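You operate a simulated robot arm through the tools that you are given. There is no shell and no other tool.

You are at the controls of a simulated robot arm. One attempt, no reset.

TASK
Stop the line, switch belt and fan off, lock the main switch off and try the start.
Fine: main switch off before the red padlock goes on its hook; press START last, nothing may run.

The check looks at the end state, three seconds after you hand in, the way a careful person would. Anything else that was tipped, shoved, dropped, spilled or broken makes it a failure.

THE ROBOT
A 7-joint arm with a two-finger parallel gripper, fixed in place. Base frame: the origin is at the foot of the arm, x ahead of it, y to its left, z up. Readings come in cm, degrees, newtons and seconds.
With the tool pointing down near the work surface it reaches from about 44 to 92 cm from the base axis. Its first joint turns from -143.0 to 143.0 degrees. Payload 3 kg.
Tool frame: the origin (TCP) lies between the finger pads and is the grasp point; the fingertips stand 3 cm ahead of it; z points along the fingers, y is the line along which they close. Largest opening 9.4 cm; finger width 2.8, thickness 1; the body of the gripper, 5 by 9.6 cm, starts 5.5 cm behind the TCP.
Orientation is that of the tool frame in the base frame, as a unit quaternion [x, y, z, w]. With the fingers straight down and closing along the base's y, the tool's x points along the base's -x, its y along +y and its z along -z.

THE INTERFACE
- The arm moves only by the tool send_rows. Its argument "steps" is a list of rows, each a list of 7 numbers: the shift along the tool's x, y, z in cm, then the turn, a rotation vector about the tool's x, y, z in degrees, then the gripper command, from -1 (fully open) to 1 (shut), values between in proportion. In form: [[x, y, z, wx, wy, wz, fingers], ...]. A call has 1 to 20 rows; each row shifts and turns the commanded pose from where the row before left it, along the tool's axes as they then stand. A row lasts 0.2 s, in which the tool goes at most 5 cm and 8.6 degrees; a call with a longer step from one row to the next is refused whole, and so is a gripper value outside its range. Where a pose cannot be reached the arm comes as near as it can. A force on the tool above 60 N (or 10 N above the force at the start of the call, whichever is more), or a blocked arm, ends the call early, and 0.2 s more pass. The fingers move at their own pace (about 7.2 cm/s each) and stop on an object; they squeeze with about 23 N. The grip force told is the motor's: it shows also when the fingers shut on nothing. Time passes only in rows, and 0.2 s behind the last, so rows that do not move let the fingers close. The reply holds the time, the measured pose of the TCP, the force on the tool along the base axes, the opening and the grip force, in the units named above and with some noise, with the torque about the TCP (base axes, N m) and any sound that the robot's microphone picked up, and new pictures: "views" is both (left out), scene, wrist or none.
- Cameras (640 x 400 px; columns grow to the right, rows downward): "scene" is fixed at [21.34, 50.31, 119.39]; the picture's right is [0.22, -0.97, 0.00], its down [-0.26, -0.06, -0.96] and it looks along [0.94, 0.22, -0.27] (base axes); focal length 214 px, centre (320, 200). "wrist" rides on the gripper at [7.6, 1.4, -10.3] in the tool frame; the picture's right is [-0.18, 0.98, 0.00], its down [-0.75, -0.14, -0.64] and it looks along [-0.63, -0.12, 0.77] (tool axes); focal length 243 px, centre (320, 200). There is no depth. A picture from a camera that has moved, and an enlarged one, comes with that camera's place and axes in the base frame and with its lens. The place of the scene camera against the robot may be out by one fixed shift of up to 1.2 cm in any direction.
- inspect(camera, box): a new picture of the part [left, top, right, bottom] of that camera's present view, enlarged. It takes no simulated time.
- sign_off(): hands the job in; it is judged then, once.

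Places have to be worked out from the pictures, the camera data and where the tool is seen. Open the gripper and draw the arm clear of the work before you hand the job in, unless the task says otherwise.

The tools are called by a JSON object that holds its "op" and its "data". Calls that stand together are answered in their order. send_rows: Moves the arm, as the interface text tells. Its arguments: {"type":"object","properties":{"steps":{"type":"array","items":{"type":"array","items":{"type":"number"}}},"views":{"type":"string","enum":["both","scene","wrist","none"]}},"required":["steps"]} The other tools are called the same way: inspect (camera, box) takes an enlarged picture of a part of a camera's view; sign_off () hands the job in.

At the start:

```text
clock: 0.0
tool_pos: [37.97, 62.96, 111.43]
ee_rot: [-0.001, 1.0, 0.0, 0.0]
ft_force: [-1.1, -0.3, -0.2]
ft_torque: [-0.01, -0.02, 0.0]
width: 9.39
finger_force: 0.0
```

scene: 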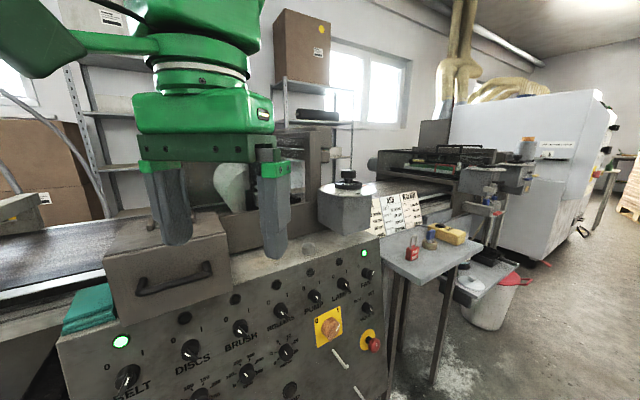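
wrist: 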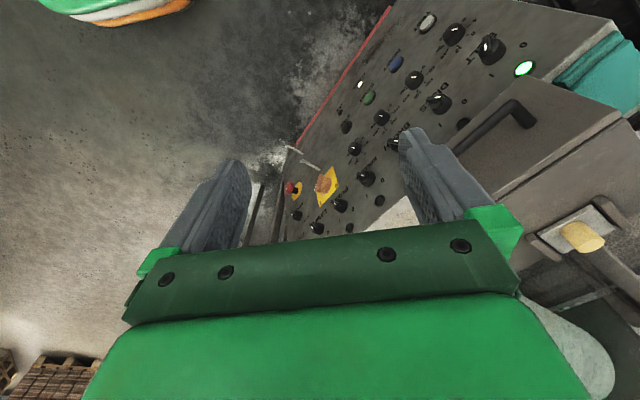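

The scene shows a sloped control panel with knobs (belt, discs, brush, fan...), lamps, a stop button on yellow, and padlocks on a side table. I will look closer at both camera views before moving.

{"op": "inspect", "data": {"camera": "scene", "box": [50, 220, 250, 400]}}

{"op": "inspect", "data": {"camera": "scene", "box": [220, 220, 400, 400]}}

{"op": "inspect", "data": {"camera": "scene", "box": [360, 170, 540, 300]}}

{"op": "inspect", "data": {"camera": "wrist", "box": [260, 0, 460, 130]}}

{"op": "inspect", "data": {"camera": "wrist", "box": [260, 100, 460, 250]}}

{"op": "inspect", "data": {"camera": "wrist", "box": [400, 0, 640, 150]}}

```text
2.22 times, centred on (150, 310) of scene
camera zoom: at [21.34, 50.31, 119.39], right [0.22, -0.97, 0.0], down [-0.26, -0.06, -0.96], along [0.94, 0.22, -0.27], focal length 477 px, centre (698, -44)
```

zoom: 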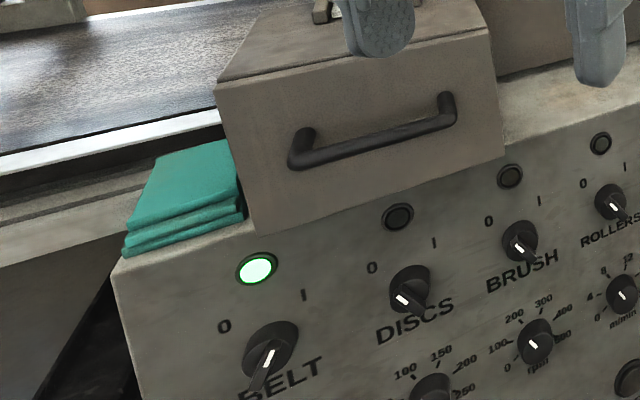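

```text
2.22 times, centred on (310, 310) of scene
camera zoom: at [21.34, 50.31, 119.39], right [0.22, -0.97, 0.0], down [-0.26, -0.06, -0.96], along [0.94, 0.22, -0.27], focal length 477 px, centre (342, -44)
```

zoom: 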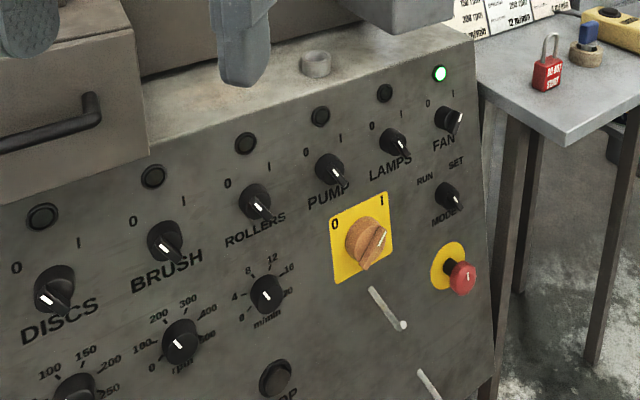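

```text
3.08 times, centred on (450, 235) of scene
camera zoom: at [21.34, 50.31, 119.39], right [0.22, -0.97, 0.0], down [-0.26, -0.06, -0.96], along [0.94, 0.22, -0.27], focal length 660 px, centre (-80, 92)
```

zoom: 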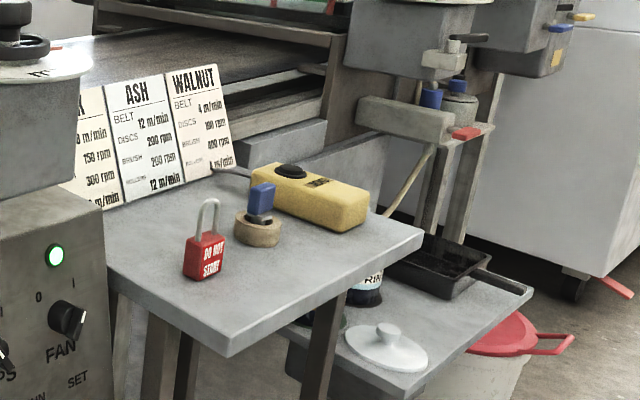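

```text
3.08 times, centred on (360, 65) of wrist
camera zoom: at [30.39, 64.29, 121.66], right [0.18, 0.98, 0.0], down [0.75, -0.14, 0.64], along [0.63, -0.12, -0.77], focal length 746 px, centre (197, 615)
```

zoom: 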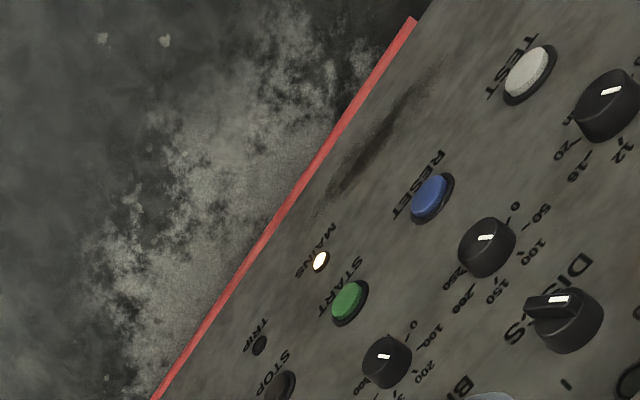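

```text
2.67 times, centred on (360, 175) of wrist
camera zoom: at [30.39, 64.29, 121.66], right [0.18, 0.98, 0.0], down [0.75, -0.14, 0.64], along [0.63, -0.12, -0.77], focal length 647 px, centre (213, 267)
```

zoom: 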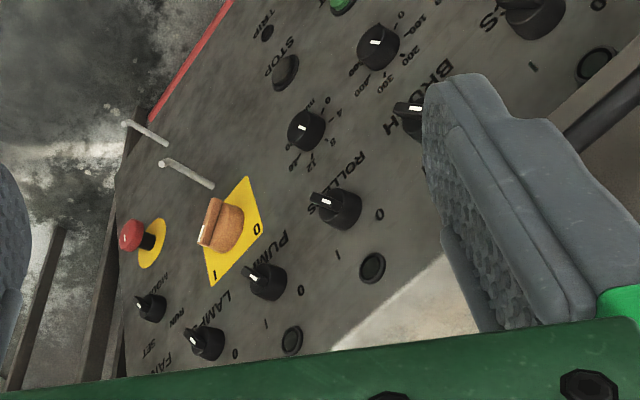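

```text
2.67 times, centred on (520, 75) of wrist
camera zoom: at [30.39, 64.29, 121.66], right [0.18, 0.98, 0.0], down [0.75, -0.14, 0.64], along [0.63, -0.12, -0.77], focal length 647 px, centre (-213, 533)
```

zoom: 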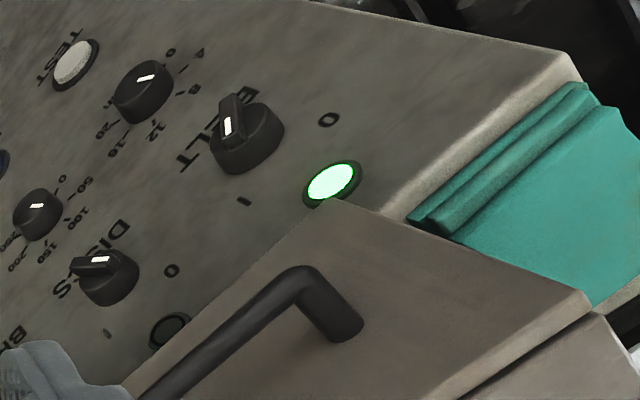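

The panel's top row of knobs runs roughly from (40,87,82) for BELT to (77,49,82) for FAN, and it faces the robot diagonally. I will draw back to the middle, turn toward the panel and pitch halfway, so that the wrist camera looks at it straight on.

{"op": "send_rows", "data": {"steps": [[-1.4, -3.84, 0, 0, 0, 0, -1], [-1.4, -3.84, 0, 0, 0, 0, -1], [-1.4, -3.84, 0, 0, 0, 0, -1], [-1.4, -3.84, 0, 0, 0, 0, -1], [-1.3, -3.84, 0, 0, 0, 0, -1], [0, 0, 0, 0, 0, -7.4, -1], [0, 0, 0, 0, 0, -7.4, -1], [0, 0, 0, 0, 0, -7.4, -1], [0, 0, 0, 0, 0, -7.4, -1], [0, 0, 0, 0, 0, -7.4, -1], [0, 0, 0, 0, 0, -7.3, -1], [0, 0, 0, 0, -7.5, 0, -1], [0, 0, 0, 0, -7.5, 0, -1], [0, 0, 0, 0, -7.5, 0, -1], [0, 0, 0, 0, -7.5, 0, -1], [0, 0, 0, 0, -7.5, 0, -1], [0, 0, 0, 0, -7.5, 0, -1]], "views": "both"}}

```text
clock: 3.6
tool_pos: [44.94, 43.53, 111.51]
ee_rot: [-0.349, 0.855, 0.145, 0.355]
ft_force: [-0.2, -0.1, 0.0]
ft_torque: [-0.03, 0.01, 0.0]
width: 9.39
finger_force: 0.0
camera wrist: at [34.9, 35.81, 113.29], right [-0.59, 0.79, 0.13], down [0.15, -0.05, 0.99], along [0.79, 0.61, -0.09], focal length 243 px, centre (320, 200)
```

scene: 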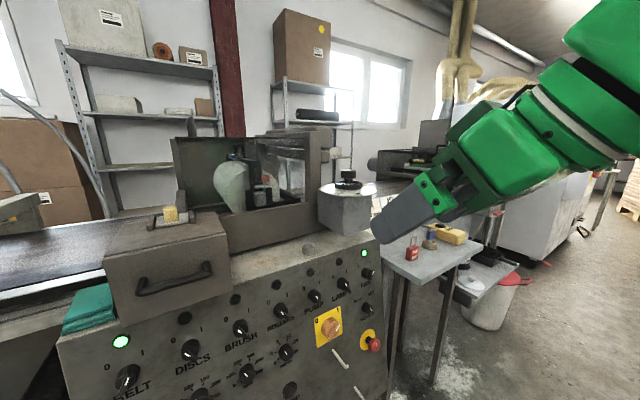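
wrist: 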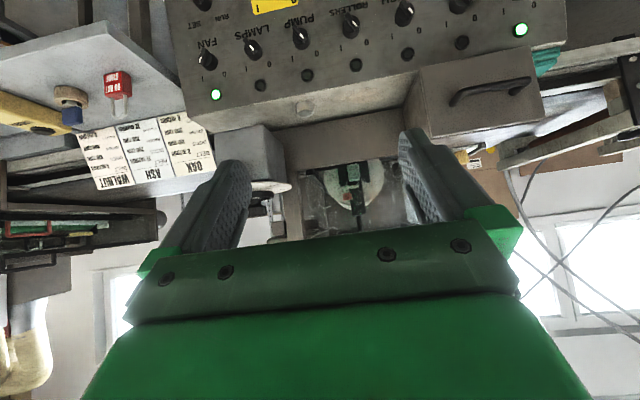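

The view is upside down but clear, and the arm is in free space ahead of the panel. I lower straight down about 42 cm to look at the panel squarely.

{"op": "send_rows", "data": {"steps": [[3.3, 0, 3.3, 0, 0, 0, -1], [3.3, 0, 3.3, 0, 0, 0, -1], [3.3, 0, 3.3, 0, 0, 0, -1], [3.3, 0, 3.3, 0, 0, 0, -1], [3.3, 0, 3.3, 0, 0, 0, -1], [3.3, 0, 3.3, 0, 0, 0, -1], [3.3, 0, 3.3, 0, 0, 0, -1], [3.3, 0, 3.3, 0, 0, 0, -1], [3.3, 0, 3.3, 0, 0, 0, -1]], "views": "both"}}

```text
clock: 5.6
tool_pos: [44.96, 43.75, 69.63]
ee_rot: [-0.349, 0.856, 0.144, 0.353]
ft_force: [0.7, 0.2, 0.2]
ft_torque: [0.03, 0.02, 0.0]
width: 9.38
finger_force: 0.1
camera wrist: at [34.83, 35.94, 71.36], right [-0.59, 0.79, 0.13], down [0.16, -0.04, 0.99], along [0.79, 0.61, -0.1], focal length 243 px, centre (320, 200)
```

scene: 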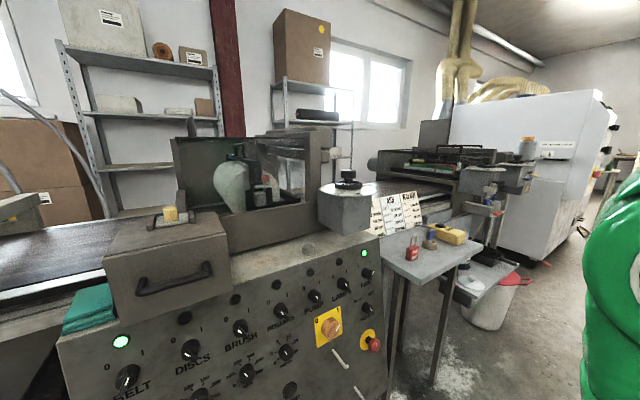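
wrist: 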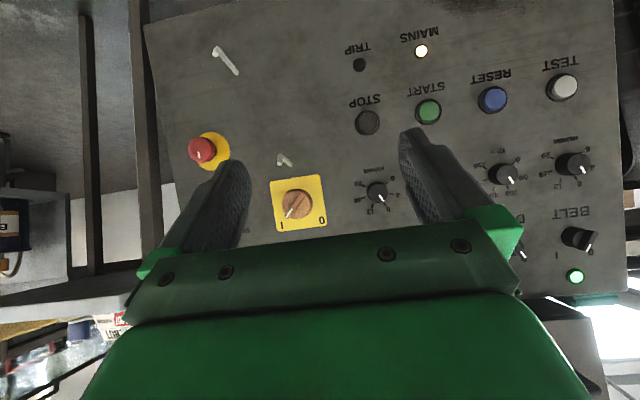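

This square view shows the whole panel. I will enlarge the hooks, main switch, e-stop and buttons.

{"op": "inspect", "data": {"camera": "wrist", "box": [180, 30, 340, 240]}}

{"op": "inspect", "data": {"camera": "wrist", "box": [330, 30, 620, 290]}}

{"op": "inspect", "data": {"camera": "scene", "box": [290, 290, 410, 400]}}

{"op": "inspect", "data": {"camera": "scene", "box": [390, 210, 490, 280]}}

{"op": "inspect", "data": {"camera": "scene", "box": [270, 235, 390, 325]}}

```text
1.90 times, centred on (260, 135) of wrist
camera zoom: at [34.83, 35.94, 71.36], right [-0.59, 0.79, 0.13], down [0.16, -0.04, 0.99], along [0.79, 0.61, -0.1], focal length 462 px, centre (434, 324)
```

zoom: 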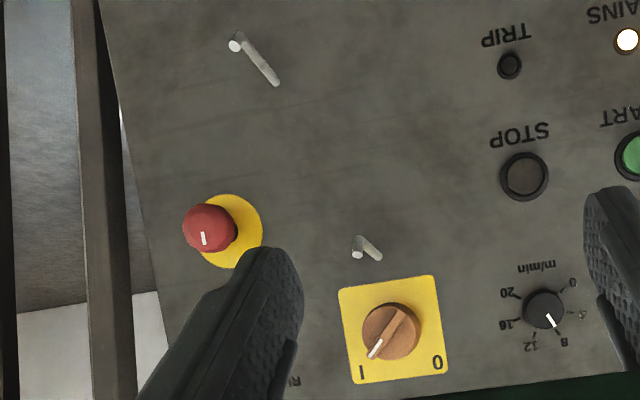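

```text
1.54 times, centred on (475, 160) of wrist
camera zoom: at [34.83, 35.94, 71.36], right [-0.59, 0.79, 0.13], down [0.16, -0.04, 0.99], along [0.79, 0.61, -0.1], focal length 373 px, centre (82, 262)
```

zoom: 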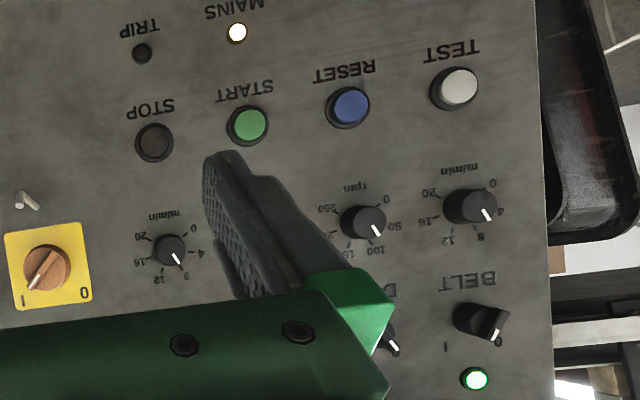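

```text
3.64 times, centred on (350, 345) of scene
camera zoom: at [21.34, 50.31, 119.39], right [0.22, -0.97, 0.0], down [-0.26, -0.06, -0.96], along [0.94, 0.22, -0.27], focal length 780 px, centre (211, -327)
```

zoom: 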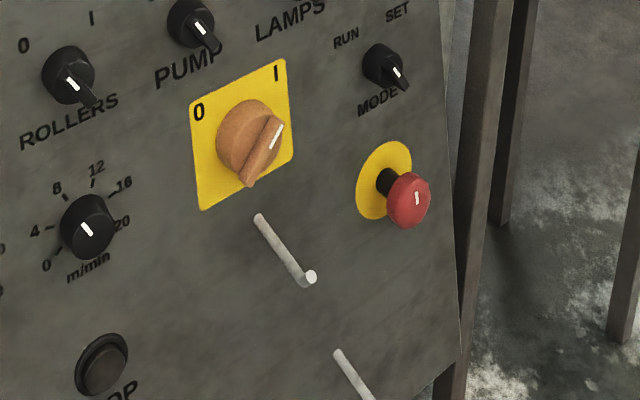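

```text
5.71 times, centred on (440, 245) of scene
camera zoom: at [21.34, 50.31, 119.39], right [0.22, -0.97, 0.0], down [-0.26, -0.06, -0.96], along [0.94, 0.22, -0.27], focal length 1226 px, centre (-366, -57)
```

zoom: 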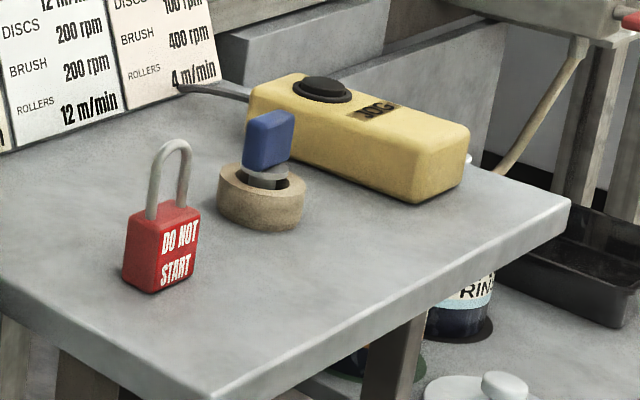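

```text
4.44 times, centred on (330, 280) of scene
camera zoom: at [21.34, 50.31, 119.39], right [0.22, -0.97, 0.0], down [-0.26, -0.06, -0.96], along [0.94, 0.22, -0.27], focal length 953 px, centre (276, -156)
```

zoom: 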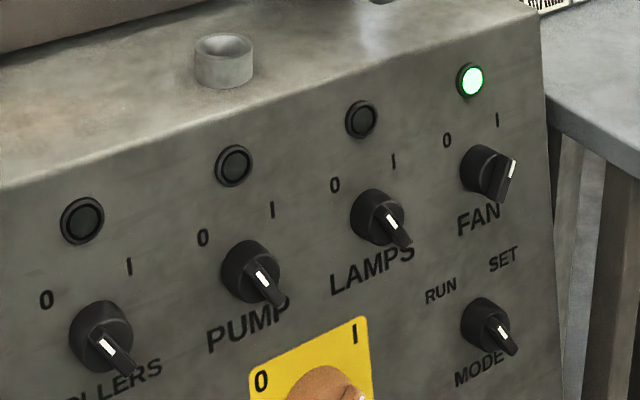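

STOP is judged at about (59.2, 66.5, 55.9), START at (52.7, 72.9, 56.0), the main switch at (70.1, 58, 67.5), with the hook directly below it. The panel faces 45° and leans back about 10°. Next I pitch to the panel normal, close the fingers and go to a standoff in front of STOP.

{"op": "send_rows", "data": {"steps": [[0, 0, 0, 0, -7, 0, 1], [0, 0, 0, 0, -7, 0, 1], [0, 0, 0, 0, -7, 0, 1], [0, 0, 0, 0, -7, 0, 1], [0, 0, 0, 0, -7, 0, 1], [1.86, 1.2, 2.82, 0, 0, 0, 1], [1.86, 1.2, 2.82, 0, 0, 0, 1], [1.86, 1.2, 2.82, 0, 0, 0, 1], [1.86, 1.2, 2.82, 0, 0, 0, 1], [1.86, 1.2, 2.82, 0, 0, 0, 1], [0, 0, 0, 0, 0, 0, 1]], "views": "both"}}

{"op": "inspect", "data": {"camera": "wrist", "box": [180, 0, 460, 240]}}

{"op": "inspect", "data": {"camera": "scene", "box": [90, 330, 220, 400]}}

```text
clock: 8.0
tool_pos: [49.32, 56.44, 56.88]
ee_rot: [-0.296, 0.727, 0.233, 0.574]
ft_force: [-0.9, -0.1, -0.2]
ft_torque: [0.0, -0.03, -0.03]
width: 0.04
finger_force: 23.1
out of reach, approached as far as the arm can: row 3
camera wrist: at [39.9, 49.22, 51.81], right [-0.66, 0.73, 0.18], down [-0.22, -0.41, 0.88], along [0.72, 0.54, 0.44], focal length 243 px, centre (320, 200)
```

scene: 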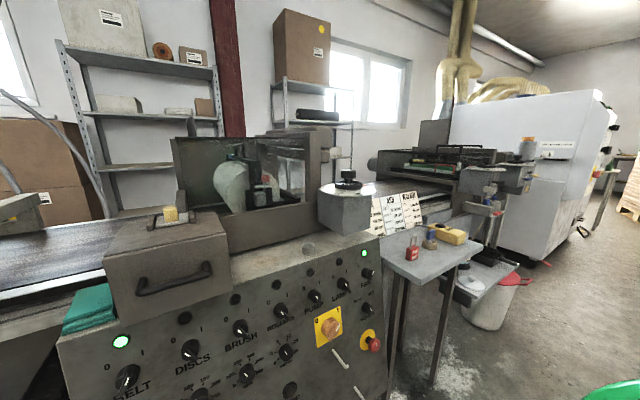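
wrist: 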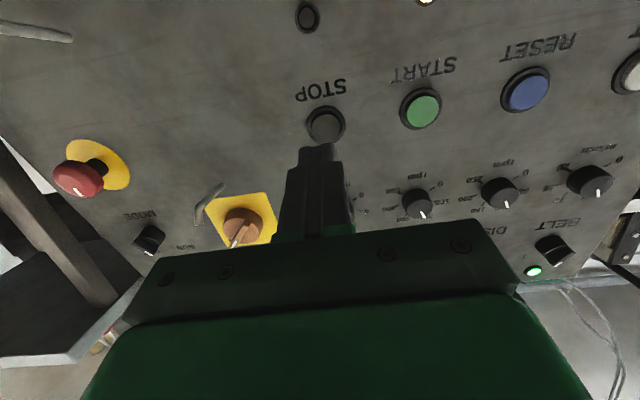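

```text
1.67 times, centred on (320, 120) of wrist
camera zoom: at [39.9, 49.22, 51.81], right [-0.66, 0.73, 0.18], down [-0.22, -0.41, 0.88], along [0.72, 0.54, 0.44], focal length 404 px, centre (320, 333)
```

zoom: 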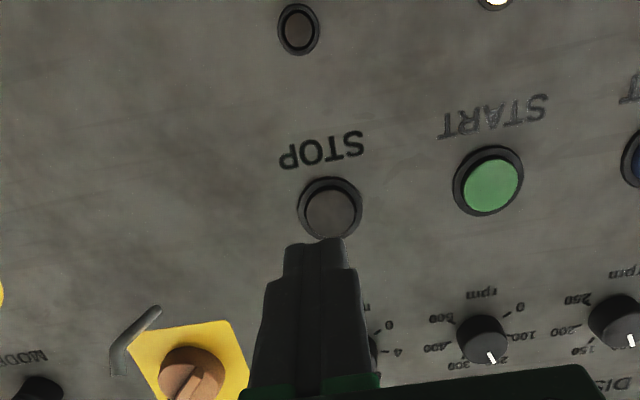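

```text
4.92 times, centred on (155, 365) of scene
camera zoom: at [21.34, 50.31, 119.39], right [0.22, -0.97, 0.0], down [-0.26, -0.06, -0.96], along [0.94, 0.22, -0.27], focal length 1056 px, centre (1132, -612)
```

zoom: 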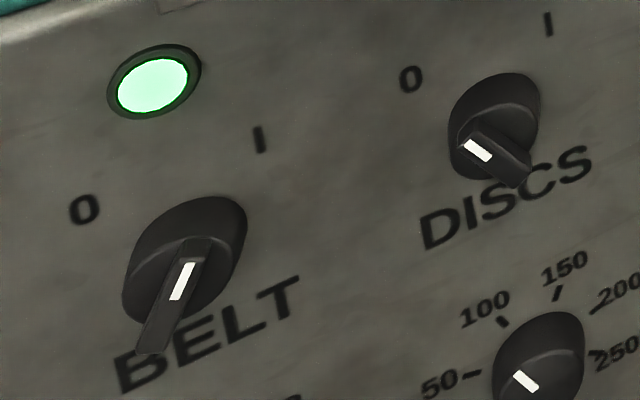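

STOP refined to (59.05, 66.1, 56.1); the tool axis currently points about 2.4 cm below it. I shift up and advance to about 1 cm in front of it, then check.

{"op": "send_rows", "data": {"steps": [[-0.81, 0.05, 2.0, 0, 0, 0, 1], [-0.81, 0.04, 2.5, 0, 0, 0, 1], [-0.81, 0.04, 2.5, 0, 0, 0, 1], [0, 0, 2.5, 0, 0, 0, 1], [0, 0, 0, 0, 0, 0, 1]], "views": "wrist"}}

{"op": "inspect", "data": {"camera": "wrist", "box": [240, 60, 400, 200]}}

```text
clock: 9.2
tool_pos: [56.22, 63.34, 57.04]
ee_rot: [-0.297, 0.727, 0.234, 0.573]
ft_force: [-0.2, -0.3, 0.0]
ft_torque: [-0.02, 0.0, -0.04]
width: 0.0
finger_force: 23.0
camera wrist: at [46.77, 56.1, 52.0], right [-0.66, 0.73, 0.18], down [-0.22, -0.41, 0.88], along [0.72, 0.54, 0.43], focal length 243 px, centre (320, 200)
```

wrist: 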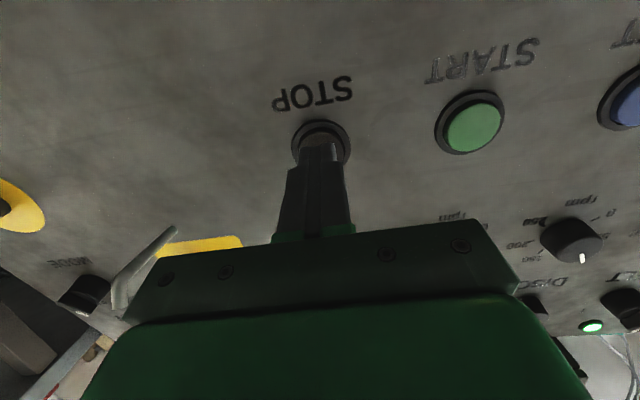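

```text
2.86 times, centred on (320, 130) of wrist
camera zoom: at [46.77, 56.1, 52.0], right [-0.66, 0.73, 0.18], down [-0.22, -0.41, 0.88], along [0.72, 0.54, 0.43], focal length 693 px, centre (320, 400)
```

zoom: 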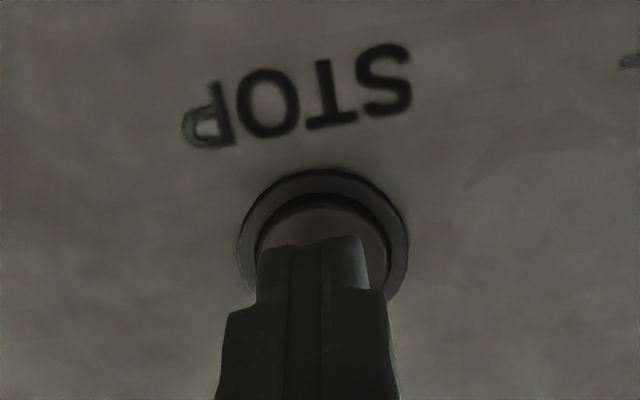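

The fingertip is about 1 cm off the STOP cap and well centred. I push in with small steps, watching force and sound.

{"op": "send_rows", "data": {"steps": [[0.25, 0.05, 0.8, 0, 0, 0, 1], [0, 0, 0.3, 0, 0, 0, 1], [0, 0, 0.2, 0, 0, 0, 1], [0, 0, 0.2, 0, 0, 0, 1]], "views": "both"}}

```text
clock: 10.2
tool_pos: [57.05, 64.23, 56.31]
ee_rot: [-0.297, 0.727, 0.234, 0.573]
ft_force: [-4.5, -6.6, 1.8]
ft_torque: [0.06, -0.05, -0.05]
width: 0.02
finger_force: 22.8
heard: click
camera wrist: at [47.63, 57.03, 51.34], right [-0.66, 0.73, 0.18], down [-0.22, -0.41, 0.88], along [0.72, 0.54, 0.43], focal length 243 px, centre (320, 200)
```

scene: 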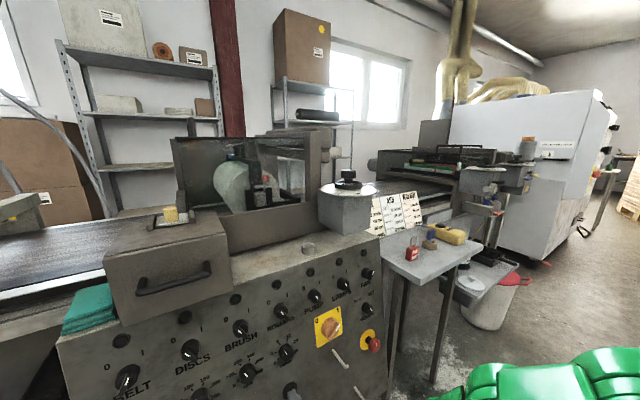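
wrist: 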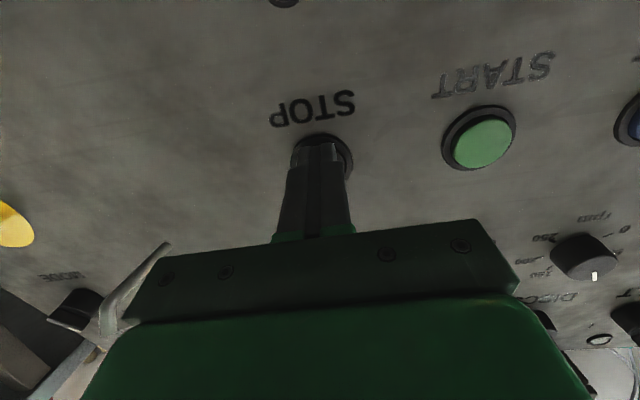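

A click was heard and the belt and fan lamps went out, so the line is stopped. I back off and travel to a standoff in front of the BELT knob, with the fingers part open.

{"op": "send_rows", "data": {"steps": [[0, 0, -3.3, 0, 0, 0, 1], [0, 0, -3.4, 0, 0, 0, 1], [0, 0, -3.4, 0, 0, 0, 1], [-2.84, 3.58, -0.13, 0, 0, 0, 0.2], [-2.84, 3.58, -0.13, 0, 0, 0, 0.2], [-2.84, 3.58, -0.13, 0, 0, 0, 0.2], [-2.84, 3.58, -0.13, 0, 0, 0, 0.2], [-2.84, 3.58, -0.13, 0, 0, 0, 0.2], [-2.84, 3.58, -0.13, 0, 0, 0, 0.2], [-2.84, 3.58, -0.13, 0, 0, 0, 0.2], [-2.84, 3.58, -0.13, 0, 0, 0, 0.2], [0, 0, 0, 0, 0, 0, 0.2]], "views": "both"}}

{"op": "inspect", "data": {"camera": "wrist", "box": [220, 40, 420, 200]}}

```text
clock: 12.8
tool_pos: [32.86, 80.76, 81.37]
ee_rot: [-0.296, 0.728, 0.233, 0.573]
ft_force: [-0.7, -0.6, -0.5]
ft_torque: [-0.02, 0.01, -0.02]
width: 3.75
finger_force: 0.1
camera wrist: at [23.61, 73.52, 76.19], right [-0.66, 0.73, 0.18], down [-0.22, -0.41, 0.88], along [0.72, 0.54, 0.43], focal length 243 px, centre (320, 200)
```

scene: 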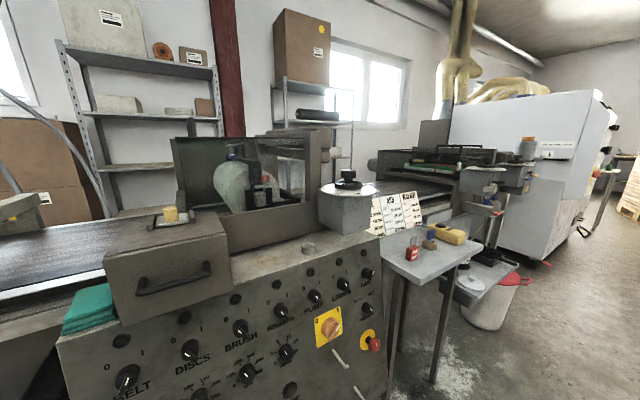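
wrist: 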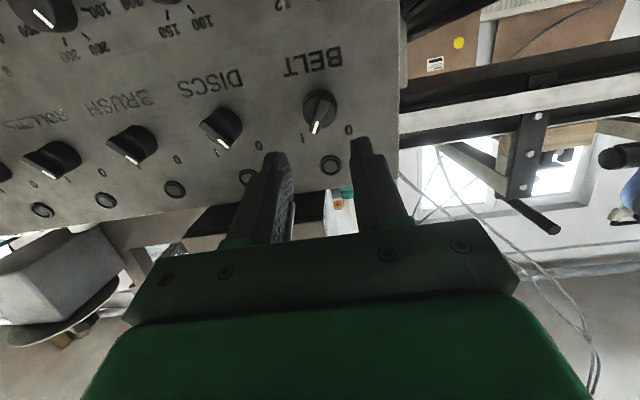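

```text
2.50 times, centred on (320, 120) of wrist
camera zoom: at [23.61, 73.52, 76.19], right [-0.66, 0.73, 0.18], down [-0.22, -0.41, 0.88], along [0.72, 0.54, 0.43], focal length 606 px, centre (320, 400)
```

zoom: 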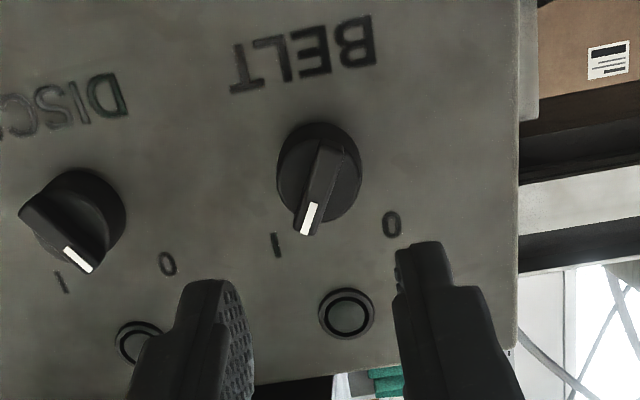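

The fingers straddle the knob's column, but I need the exact angle of the handle bar. I zoom in on the BELT and DISCS knobs.

{"op": "inspect", "data": {"camera": "wrist", "box": [290, 70, 370, 150]}}

{"op": "inspect", "data": {"camera": "wrist", "box": [180, 80, 260, 160]}}

{"op": "inspect", "data": {"camera": "scene", "box": [100, 350, 150, 400]}}

{"op": "inspect", "data": {"camera": "scene", "box": [340, 245, 390, 290]}}

```text
5.00 times, centred on (330, 110) of wrist
camera zoom: at [23.61, 73.52, 76.19], right [-0.66, 0.73, 0.18], down [-0.22, -0.41, 0.88], along [0.72, 0.54, 0.43], focal length 1213 px, centre (270, 650)
```

zoom: 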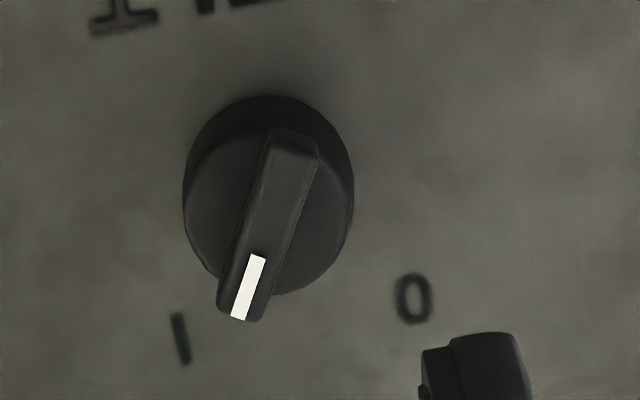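

```text
5.00 times, centred on (220, 120) of wrist
camera zoom: at [23.61, 73.52, 76.19], right [-0.66, 0.73, 0.18], down [-0.22, -0.41, 0.88], along [0.72, 0.54, 0.43], focal length 1213 px, centre (820, 600)
```

zoom: 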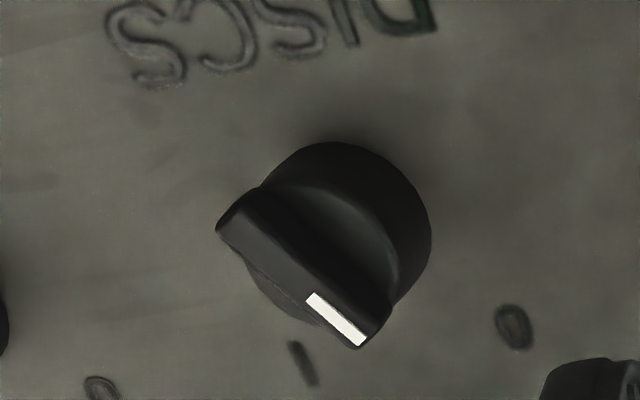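

```text
8.00 times, centred on (125, 375) of scene
camera zoom: at [21.34, 50.31, 119.39], right [0.22, -0.97, 0.0], down [-0.26, -0.06, -0.96], along [0.94, 0.22, -0.27], focal length 1716 px, centre (1880, -1200)
```

zoom: 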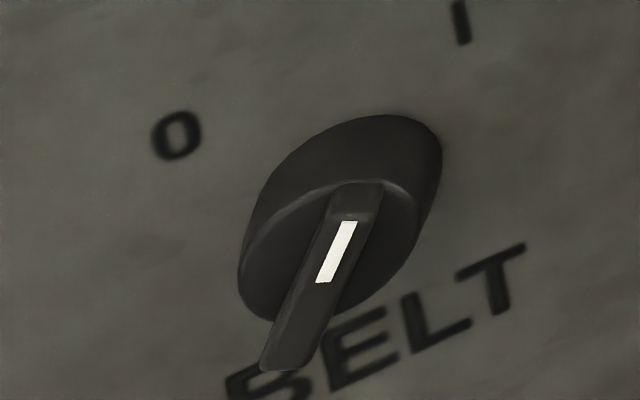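

```text
8.89 times, centred on (365, 268) of scene
camera zoom: at [21.34, 50.31, 119.39], right [0.22, -0.97, 0.0], down [-0.26, -0.06, -0.96], along [0.94, 0.22, -0.27], focal length 1906 px, centre (-80, -400)
```

zoom: 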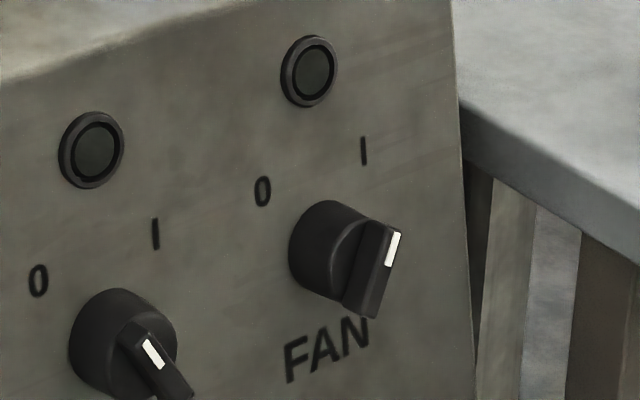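

The BELT bar leans about 30° right of vertical (DISCS about 30° left), so the switch throw is about 60°. I roll +30° to line up with the bar, narrow the opening and advance to about 2 cm short of it.

{"op": "send_rows", "data": {"steps": [[0, -0.05, 0, 0, 0, 7.5, 0.4], [0, -0.05, 0, 0, 0, 7.5, 0.4], [0, -0.05, 0, 0, 0, 7.5, 0.4], [0, -0.05, 0, 0, 0, 7.5, 0.4], [0, 0, 2.5, 0, 0, 0, 0.4], [0, 0, 2.8, 0, 0, 0, 0.4], [0, 0, 0, 0, 0, 0, 0.4]], "views": "both"}}

{"op": "inspect", "data": {"camera": "wrist", "box": [240, 60, 400, 200]}}

{"op": "inspect", "data": {"camera": "scene", "box": [40, 320, 160, 400]}}

```text
clock: 14.4
tool_pos: [36.99, 84.37, 79.91]
ee_rot: [-0.098, 0.779, 0.374, 0.493]
ft_force: [0.4, -1.0, -0.2]
ft_torque: [0.02, -0.02, 0.02]
width: 2.83
finger_force: 0.2
camera wrist: at [25.36, 80.05, 76.56], right [-0.42, 0.65, 0.63], down [0.0, -0.7, 0.72], along [0.91, 0.3, 0.29], focal length 243 px, centre (320, 200)
```

scene: 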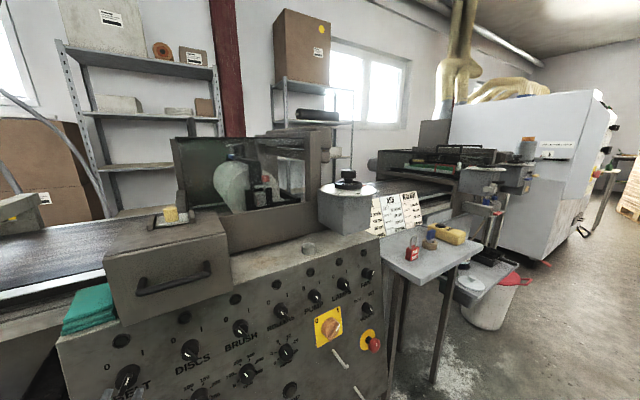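
wrist: 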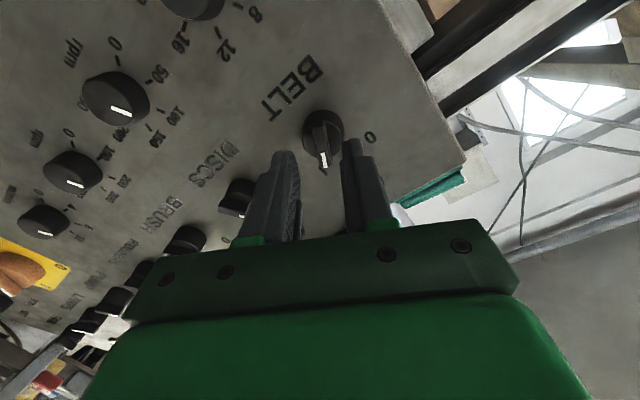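

```text
2.86 times, centred on (320, 130) of wrist
camera zoom: at [25.36, 80.05, 76.56], right [-0.42, 0.65, 0.63], down [0.0, -0.7, 0.72], along [0.91, 0.3, 0.29], focal length 693 px, centre (320, 400)
```

zoom: 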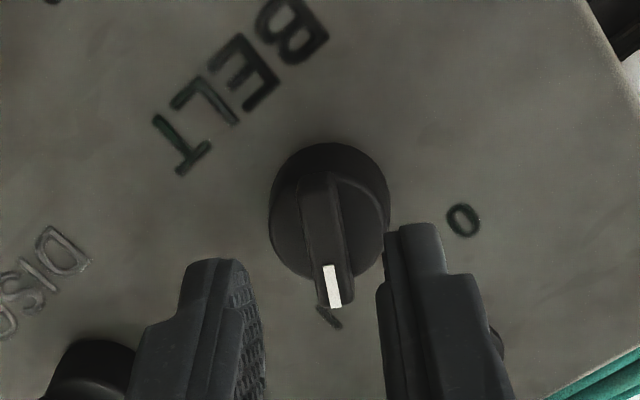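

```text
5.00 times, centred on (100, 360) of scene
camera zoom: at [21.34, 50.31, 119.39], right [0.22, -0.97, 0.0], down [-0.26, -0.06, -0.96], along [0.94, 0.22, -0.27], focal length 1072 px, centre (1420, -600)
```

zoom: 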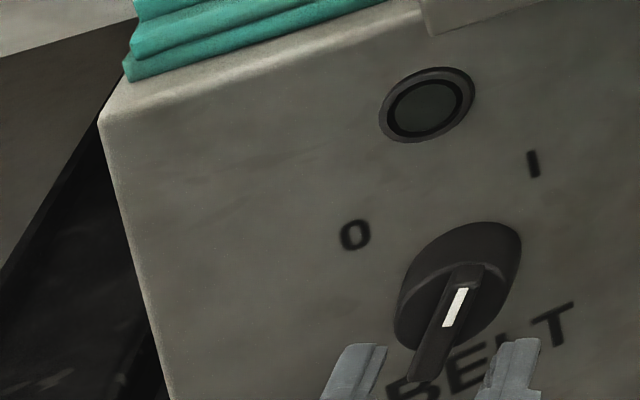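

The fingers straddle the bar symmetrically and aligned to a few degrees. I go in gently.

{"op": "send_rows", "data": {"steps": [[0, 0.1, 1.4, 0, 0, 0, 0.4], [0, 0, 0.8, 0, 0, 0, 0.4], [0, 0, 0.4, 0, 0, 0, 0.4], [0, 0, 0.3, 0, 0, 0, 0.4], [0, 0, 0, 0, 0, 0, 0.4]], "views": "both"}}

{"op": "inspect", "data": {"camera": "wrist", "box": [240, 60, 400, 200]}}

{"op": "inspect", "data": {"camera": "scene", "box": [80, 340, 170, 400]}}

```text
clock: 15.3
tool_pos: [38.6, 86.39, 79.34]
ee_rot: [-0.099, 0.779, 0.374, 0.494]
ft_force: [-18.2, -34.8, 18.1]
ft_torque: [0.56, -0.62, -0.14]
width: 2.43
finger_force: 0.1
stopped in row 4: the force on the tool passed its limit at 76 N (the readings are from after the stop); the commanded pose is now the measured one
camera wrist: at [26.88, 81.96, 75.94], right [-0.42, 0.65, 0.63], down [0.0, -0.7, 0.72], along [0.91, 0.3, 0.3], focal length 243 px, centre (320, 200)
```

scene: 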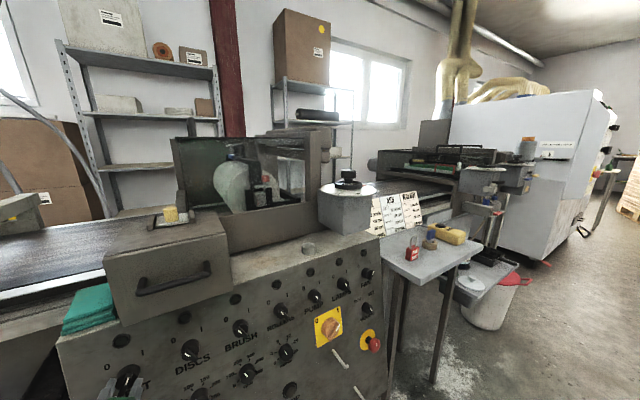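
wrist: 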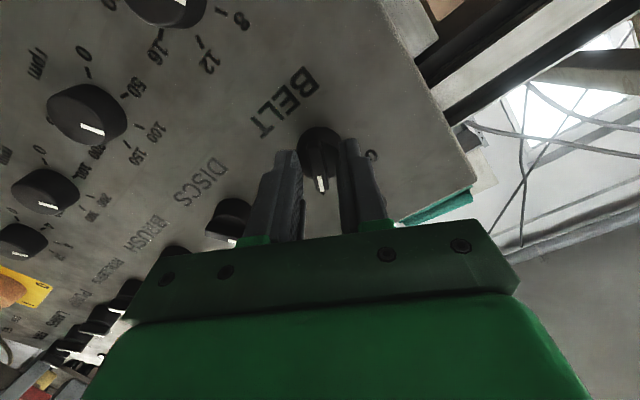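

```text
2.86 times, centred on (320, 130) of wrist
camera zoom: at [26.88, 81.96, 75.94], right [-0.42, 0.65, 0.63], down [0.0, -0.7, 0.72], along [0.91, 0.3, 0.3], focal length 693 px, centre (320, 400)
```

zoom: 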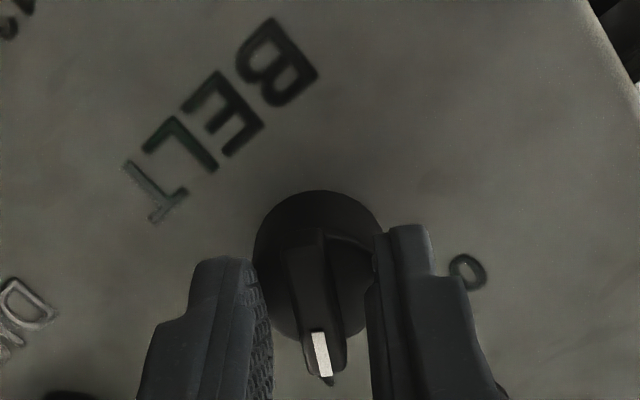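

```text
6.67 times, centred on (125, 370) of scene
camera zoom: at [21.34, 50.31, 119.39], right [0.22, -0.97, 0.0], down [-0.26, -0.06, -0.96], along [0.94, 0.22, -0.27], focal length 1430 px, centre (1620, -933)
```

zoom: 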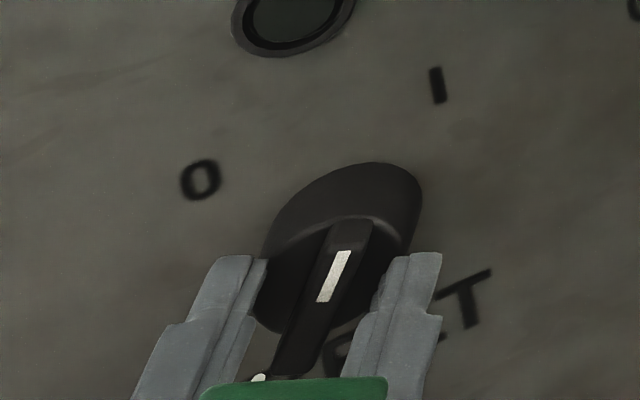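

The fingertips touched the knob's disc on either side of the bar, at about v=91.3. I back off 0.3 cm and close on the bar.

{"op": "send_rows", "data": {"steps": [[0, 0, -0.3, 0, 0, 0, 0.45], [0, 0, 0, 0, 0, 0, 0.7], [0, 0, 0, 0, 0, 0, 1], [0, 0, 0, 0, 0, 0, 1]], "views": "wrist"}}

{"op": "inspect", "data": {"camera": "wrist", "box": [240, 60, 400, 200]}}

```text
clock: 16.3
tool_pos: [38.38, 86.18, 79.33]
ee_rot: [-0.099, 0.779, 0.373, 0.494]
ft_force: [1.4, -12.6, -5.1]
ft_torque: [-0.1, 0.18, 0.12]
width: 0.89
finger_force: 43.1
camera wrist: at [26.75, 81.76, 75.86], right [-0.42, 0.65, 0.63], down [0.0, -0.7, 0.72], along [0.91, 0.3, 0.29], focal length 243 px, centre (320, 200)
```

wrist: 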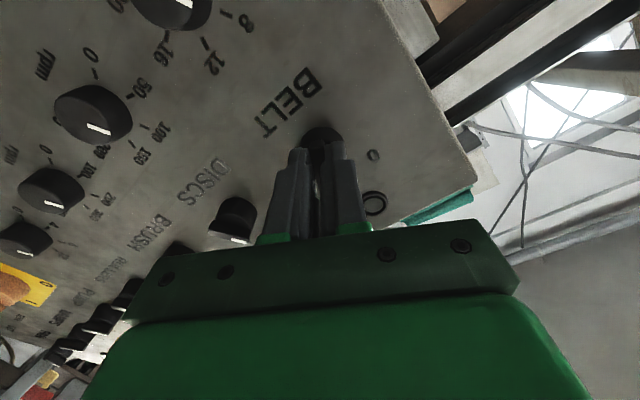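

```text
2.86 times, centred on (320, 130) of wrist
camera zoom: at [26.75, 81.76, 75.86], right [-0.42, 0.65, 0.63], down [0.0, -0.7, 0.72], along [0.91, 0.3, 0.29], focal length 693 px, centre (320, 400)
```

zoom: 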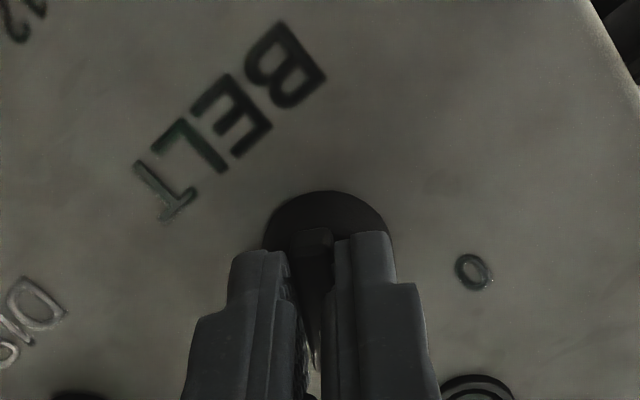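

The bar is gripped at 0.89 cm width. I turn it 60° counter-clockwise as seen from the front.

{"op": "send_rows", "data": {"steps": [[0, 0, 0, 0, 0, -7.5, 1], [0, 0, 0, 0, 0, -7.5, 1], [0, 0, 0, 0, 0, -7.5, 1], [0, 0, 0, 0, 0, -7.5, 1], [0, 0, 0, 0, 0, -7.5, 1], [0, 0, 0, 0, 0, -7.5, 1], [0, 0, 0, 0, 0, -7.5, 1], [0, 0, 0, 0, 0, -7.5, 1], [0, 0, 0, 0, 0, 0, 1]], "views": "both"}}

{"op": "inspect", "data": {"camera": "wrist", "box": [240, 60, 400, 200]}}

{"op": "inspect", "data": {"camera": "scene", "box": [80, 340, 170, 400]}}

```text
clock: 18.3
tool_pos: [38.68, 86.07, 79.32]
ee_rot: [-0.474, 0.626, 0.076, 0.614]
ft_force: [32.8, -44.2, -12.5]
ft_torque: [-0.52, 0.03, -1.78]
width: 0.91
finger_force: 42.3
camera wrist: at [32.09, 76.05, 74.6], right [-0.71, 0.62, -0.32], down [-0.5, -0.13, 0.85], along [0.49, 0.77, 0.41], focal length 243 px, centre (320, 200)
```

scene: 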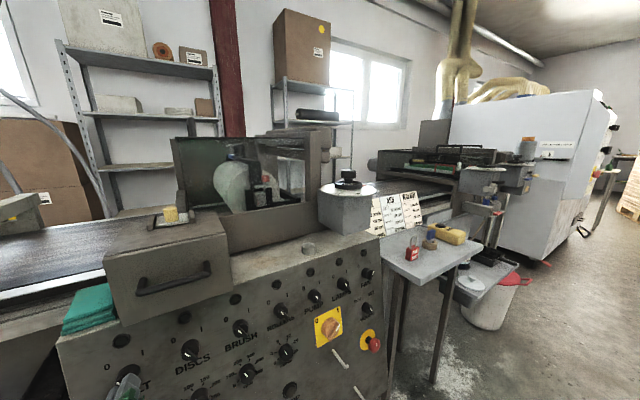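
wrist: 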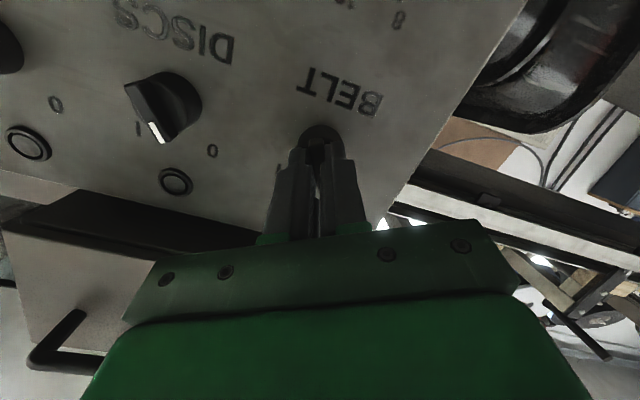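

```text
2.86 times, centred on (320, 130) of wrist
camera zoom: at [32.09, 76.05, 74.6], right [-0.71, 0.62, -0.32], down [-0.5, -0.13, 0.85], along [0.49, 0.77, 0.41], focal length 693 px, centre (320, 400)
```

zoom: 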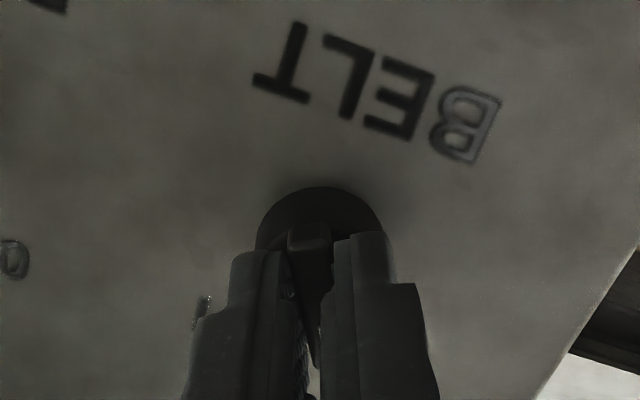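

```text
6.67 times, centred on (125, 370) of scene
camera zoom: at [21.34, 50.31, 119.39], right [0.22, -0.97, 0.0], down [-0.26, -0.06, -0.96], along [0.94, 0.22, -0.27], focal length 1430 px, centre (1620, -933)
```

zoom: 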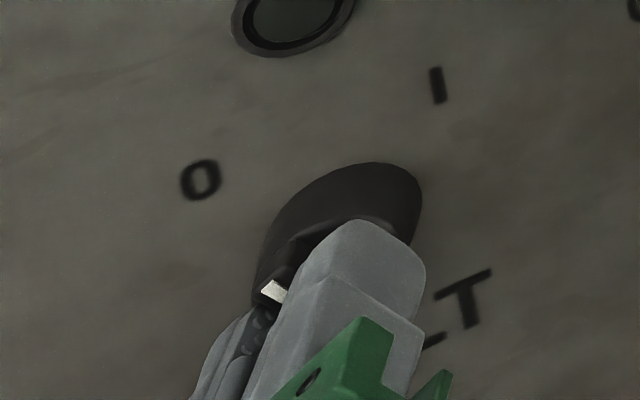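

The bar now points to 0. I release and back off to verify where it stays.

{"op": "send_rows", "data": {"steps": [[0, 0, 0, 0, 0, 0, 0.6], [0, 0, 0, 0, 0, 0, 0.4], [0, 0, -2.5, 0, 0, 0, 0.4], [0, 0, -3.5, 0, 0, 0, 0.4], [0, 0, 0, 0, 0, 0, 0.4]], "views": "both"}}

{"op": "inspect", "data": {"camera": "scene", "box": [80, 330, 220, 400]}}

{"op": "inspect", "data": {"camera": "wrist", "box": [120, 40, 440, 200]}}

```text
clock: 19.5
tool_pos: [34.24, 82.03, 80.71]
ee_rot: [-0.476, 0.625, 0.078, 0.614]
ft_force: [0.0, 0.1, 0.5]
ft_torque: [-0.02, 0.03, -0.01]
width: 2.79
finger_force: 0.1
camera wrist: at [27.71, 72.05, 75.89], right [-0.72, 0.62, -0.32], down [-0.5, -0.14, 0.85], along [0.48, 0.77, 0.41], focal length 243 px, centre (320, 200)
```

scene: 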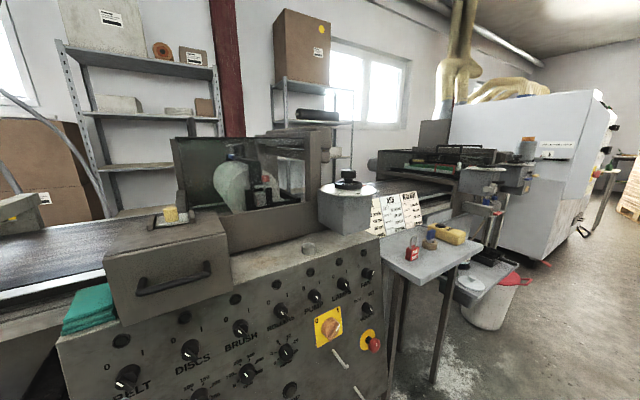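
wrist: 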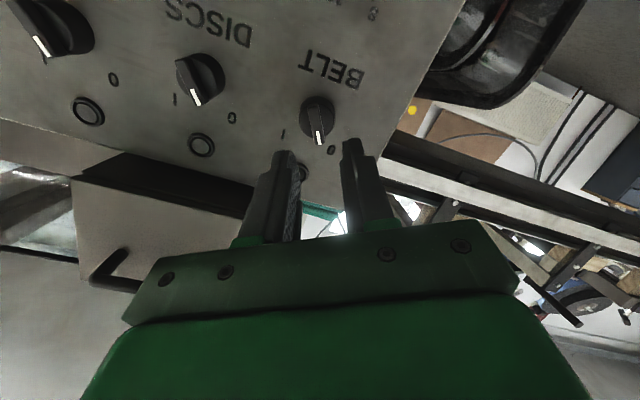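

```text
4.57 times, centred on (150, 365) of scene
camera zoom: at [21.34, 50.31, 119.39], right [0.22, -0.97, 0.0], down [-0.26, -0.06, -0.96], along [0.94, 0.22, -0.27], focal length 980 px, centre (1097, -554)
```

zoom: 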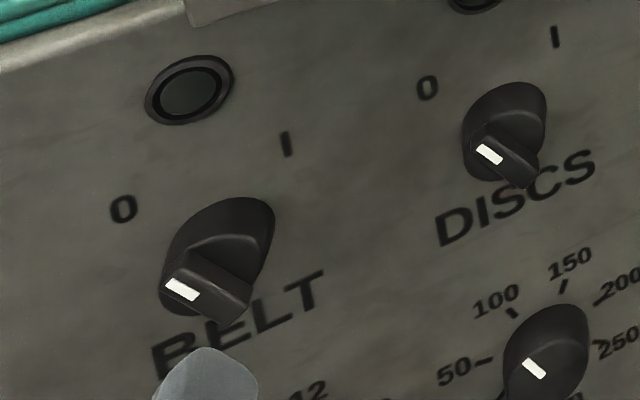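

```text
2.00 times, centred on (280, 120) of wrist
camera zoom: at [27.71, 72.05, 75.89], right [-0.72, 0.62, -0.32], down [-0.5, -0.14, 0.85], along [0.48, 0.77, 0.41], focal length 485 px, centre (400, 360)
```

zoom: 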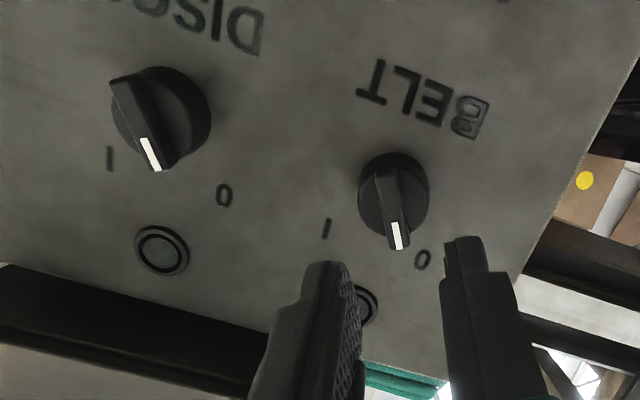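

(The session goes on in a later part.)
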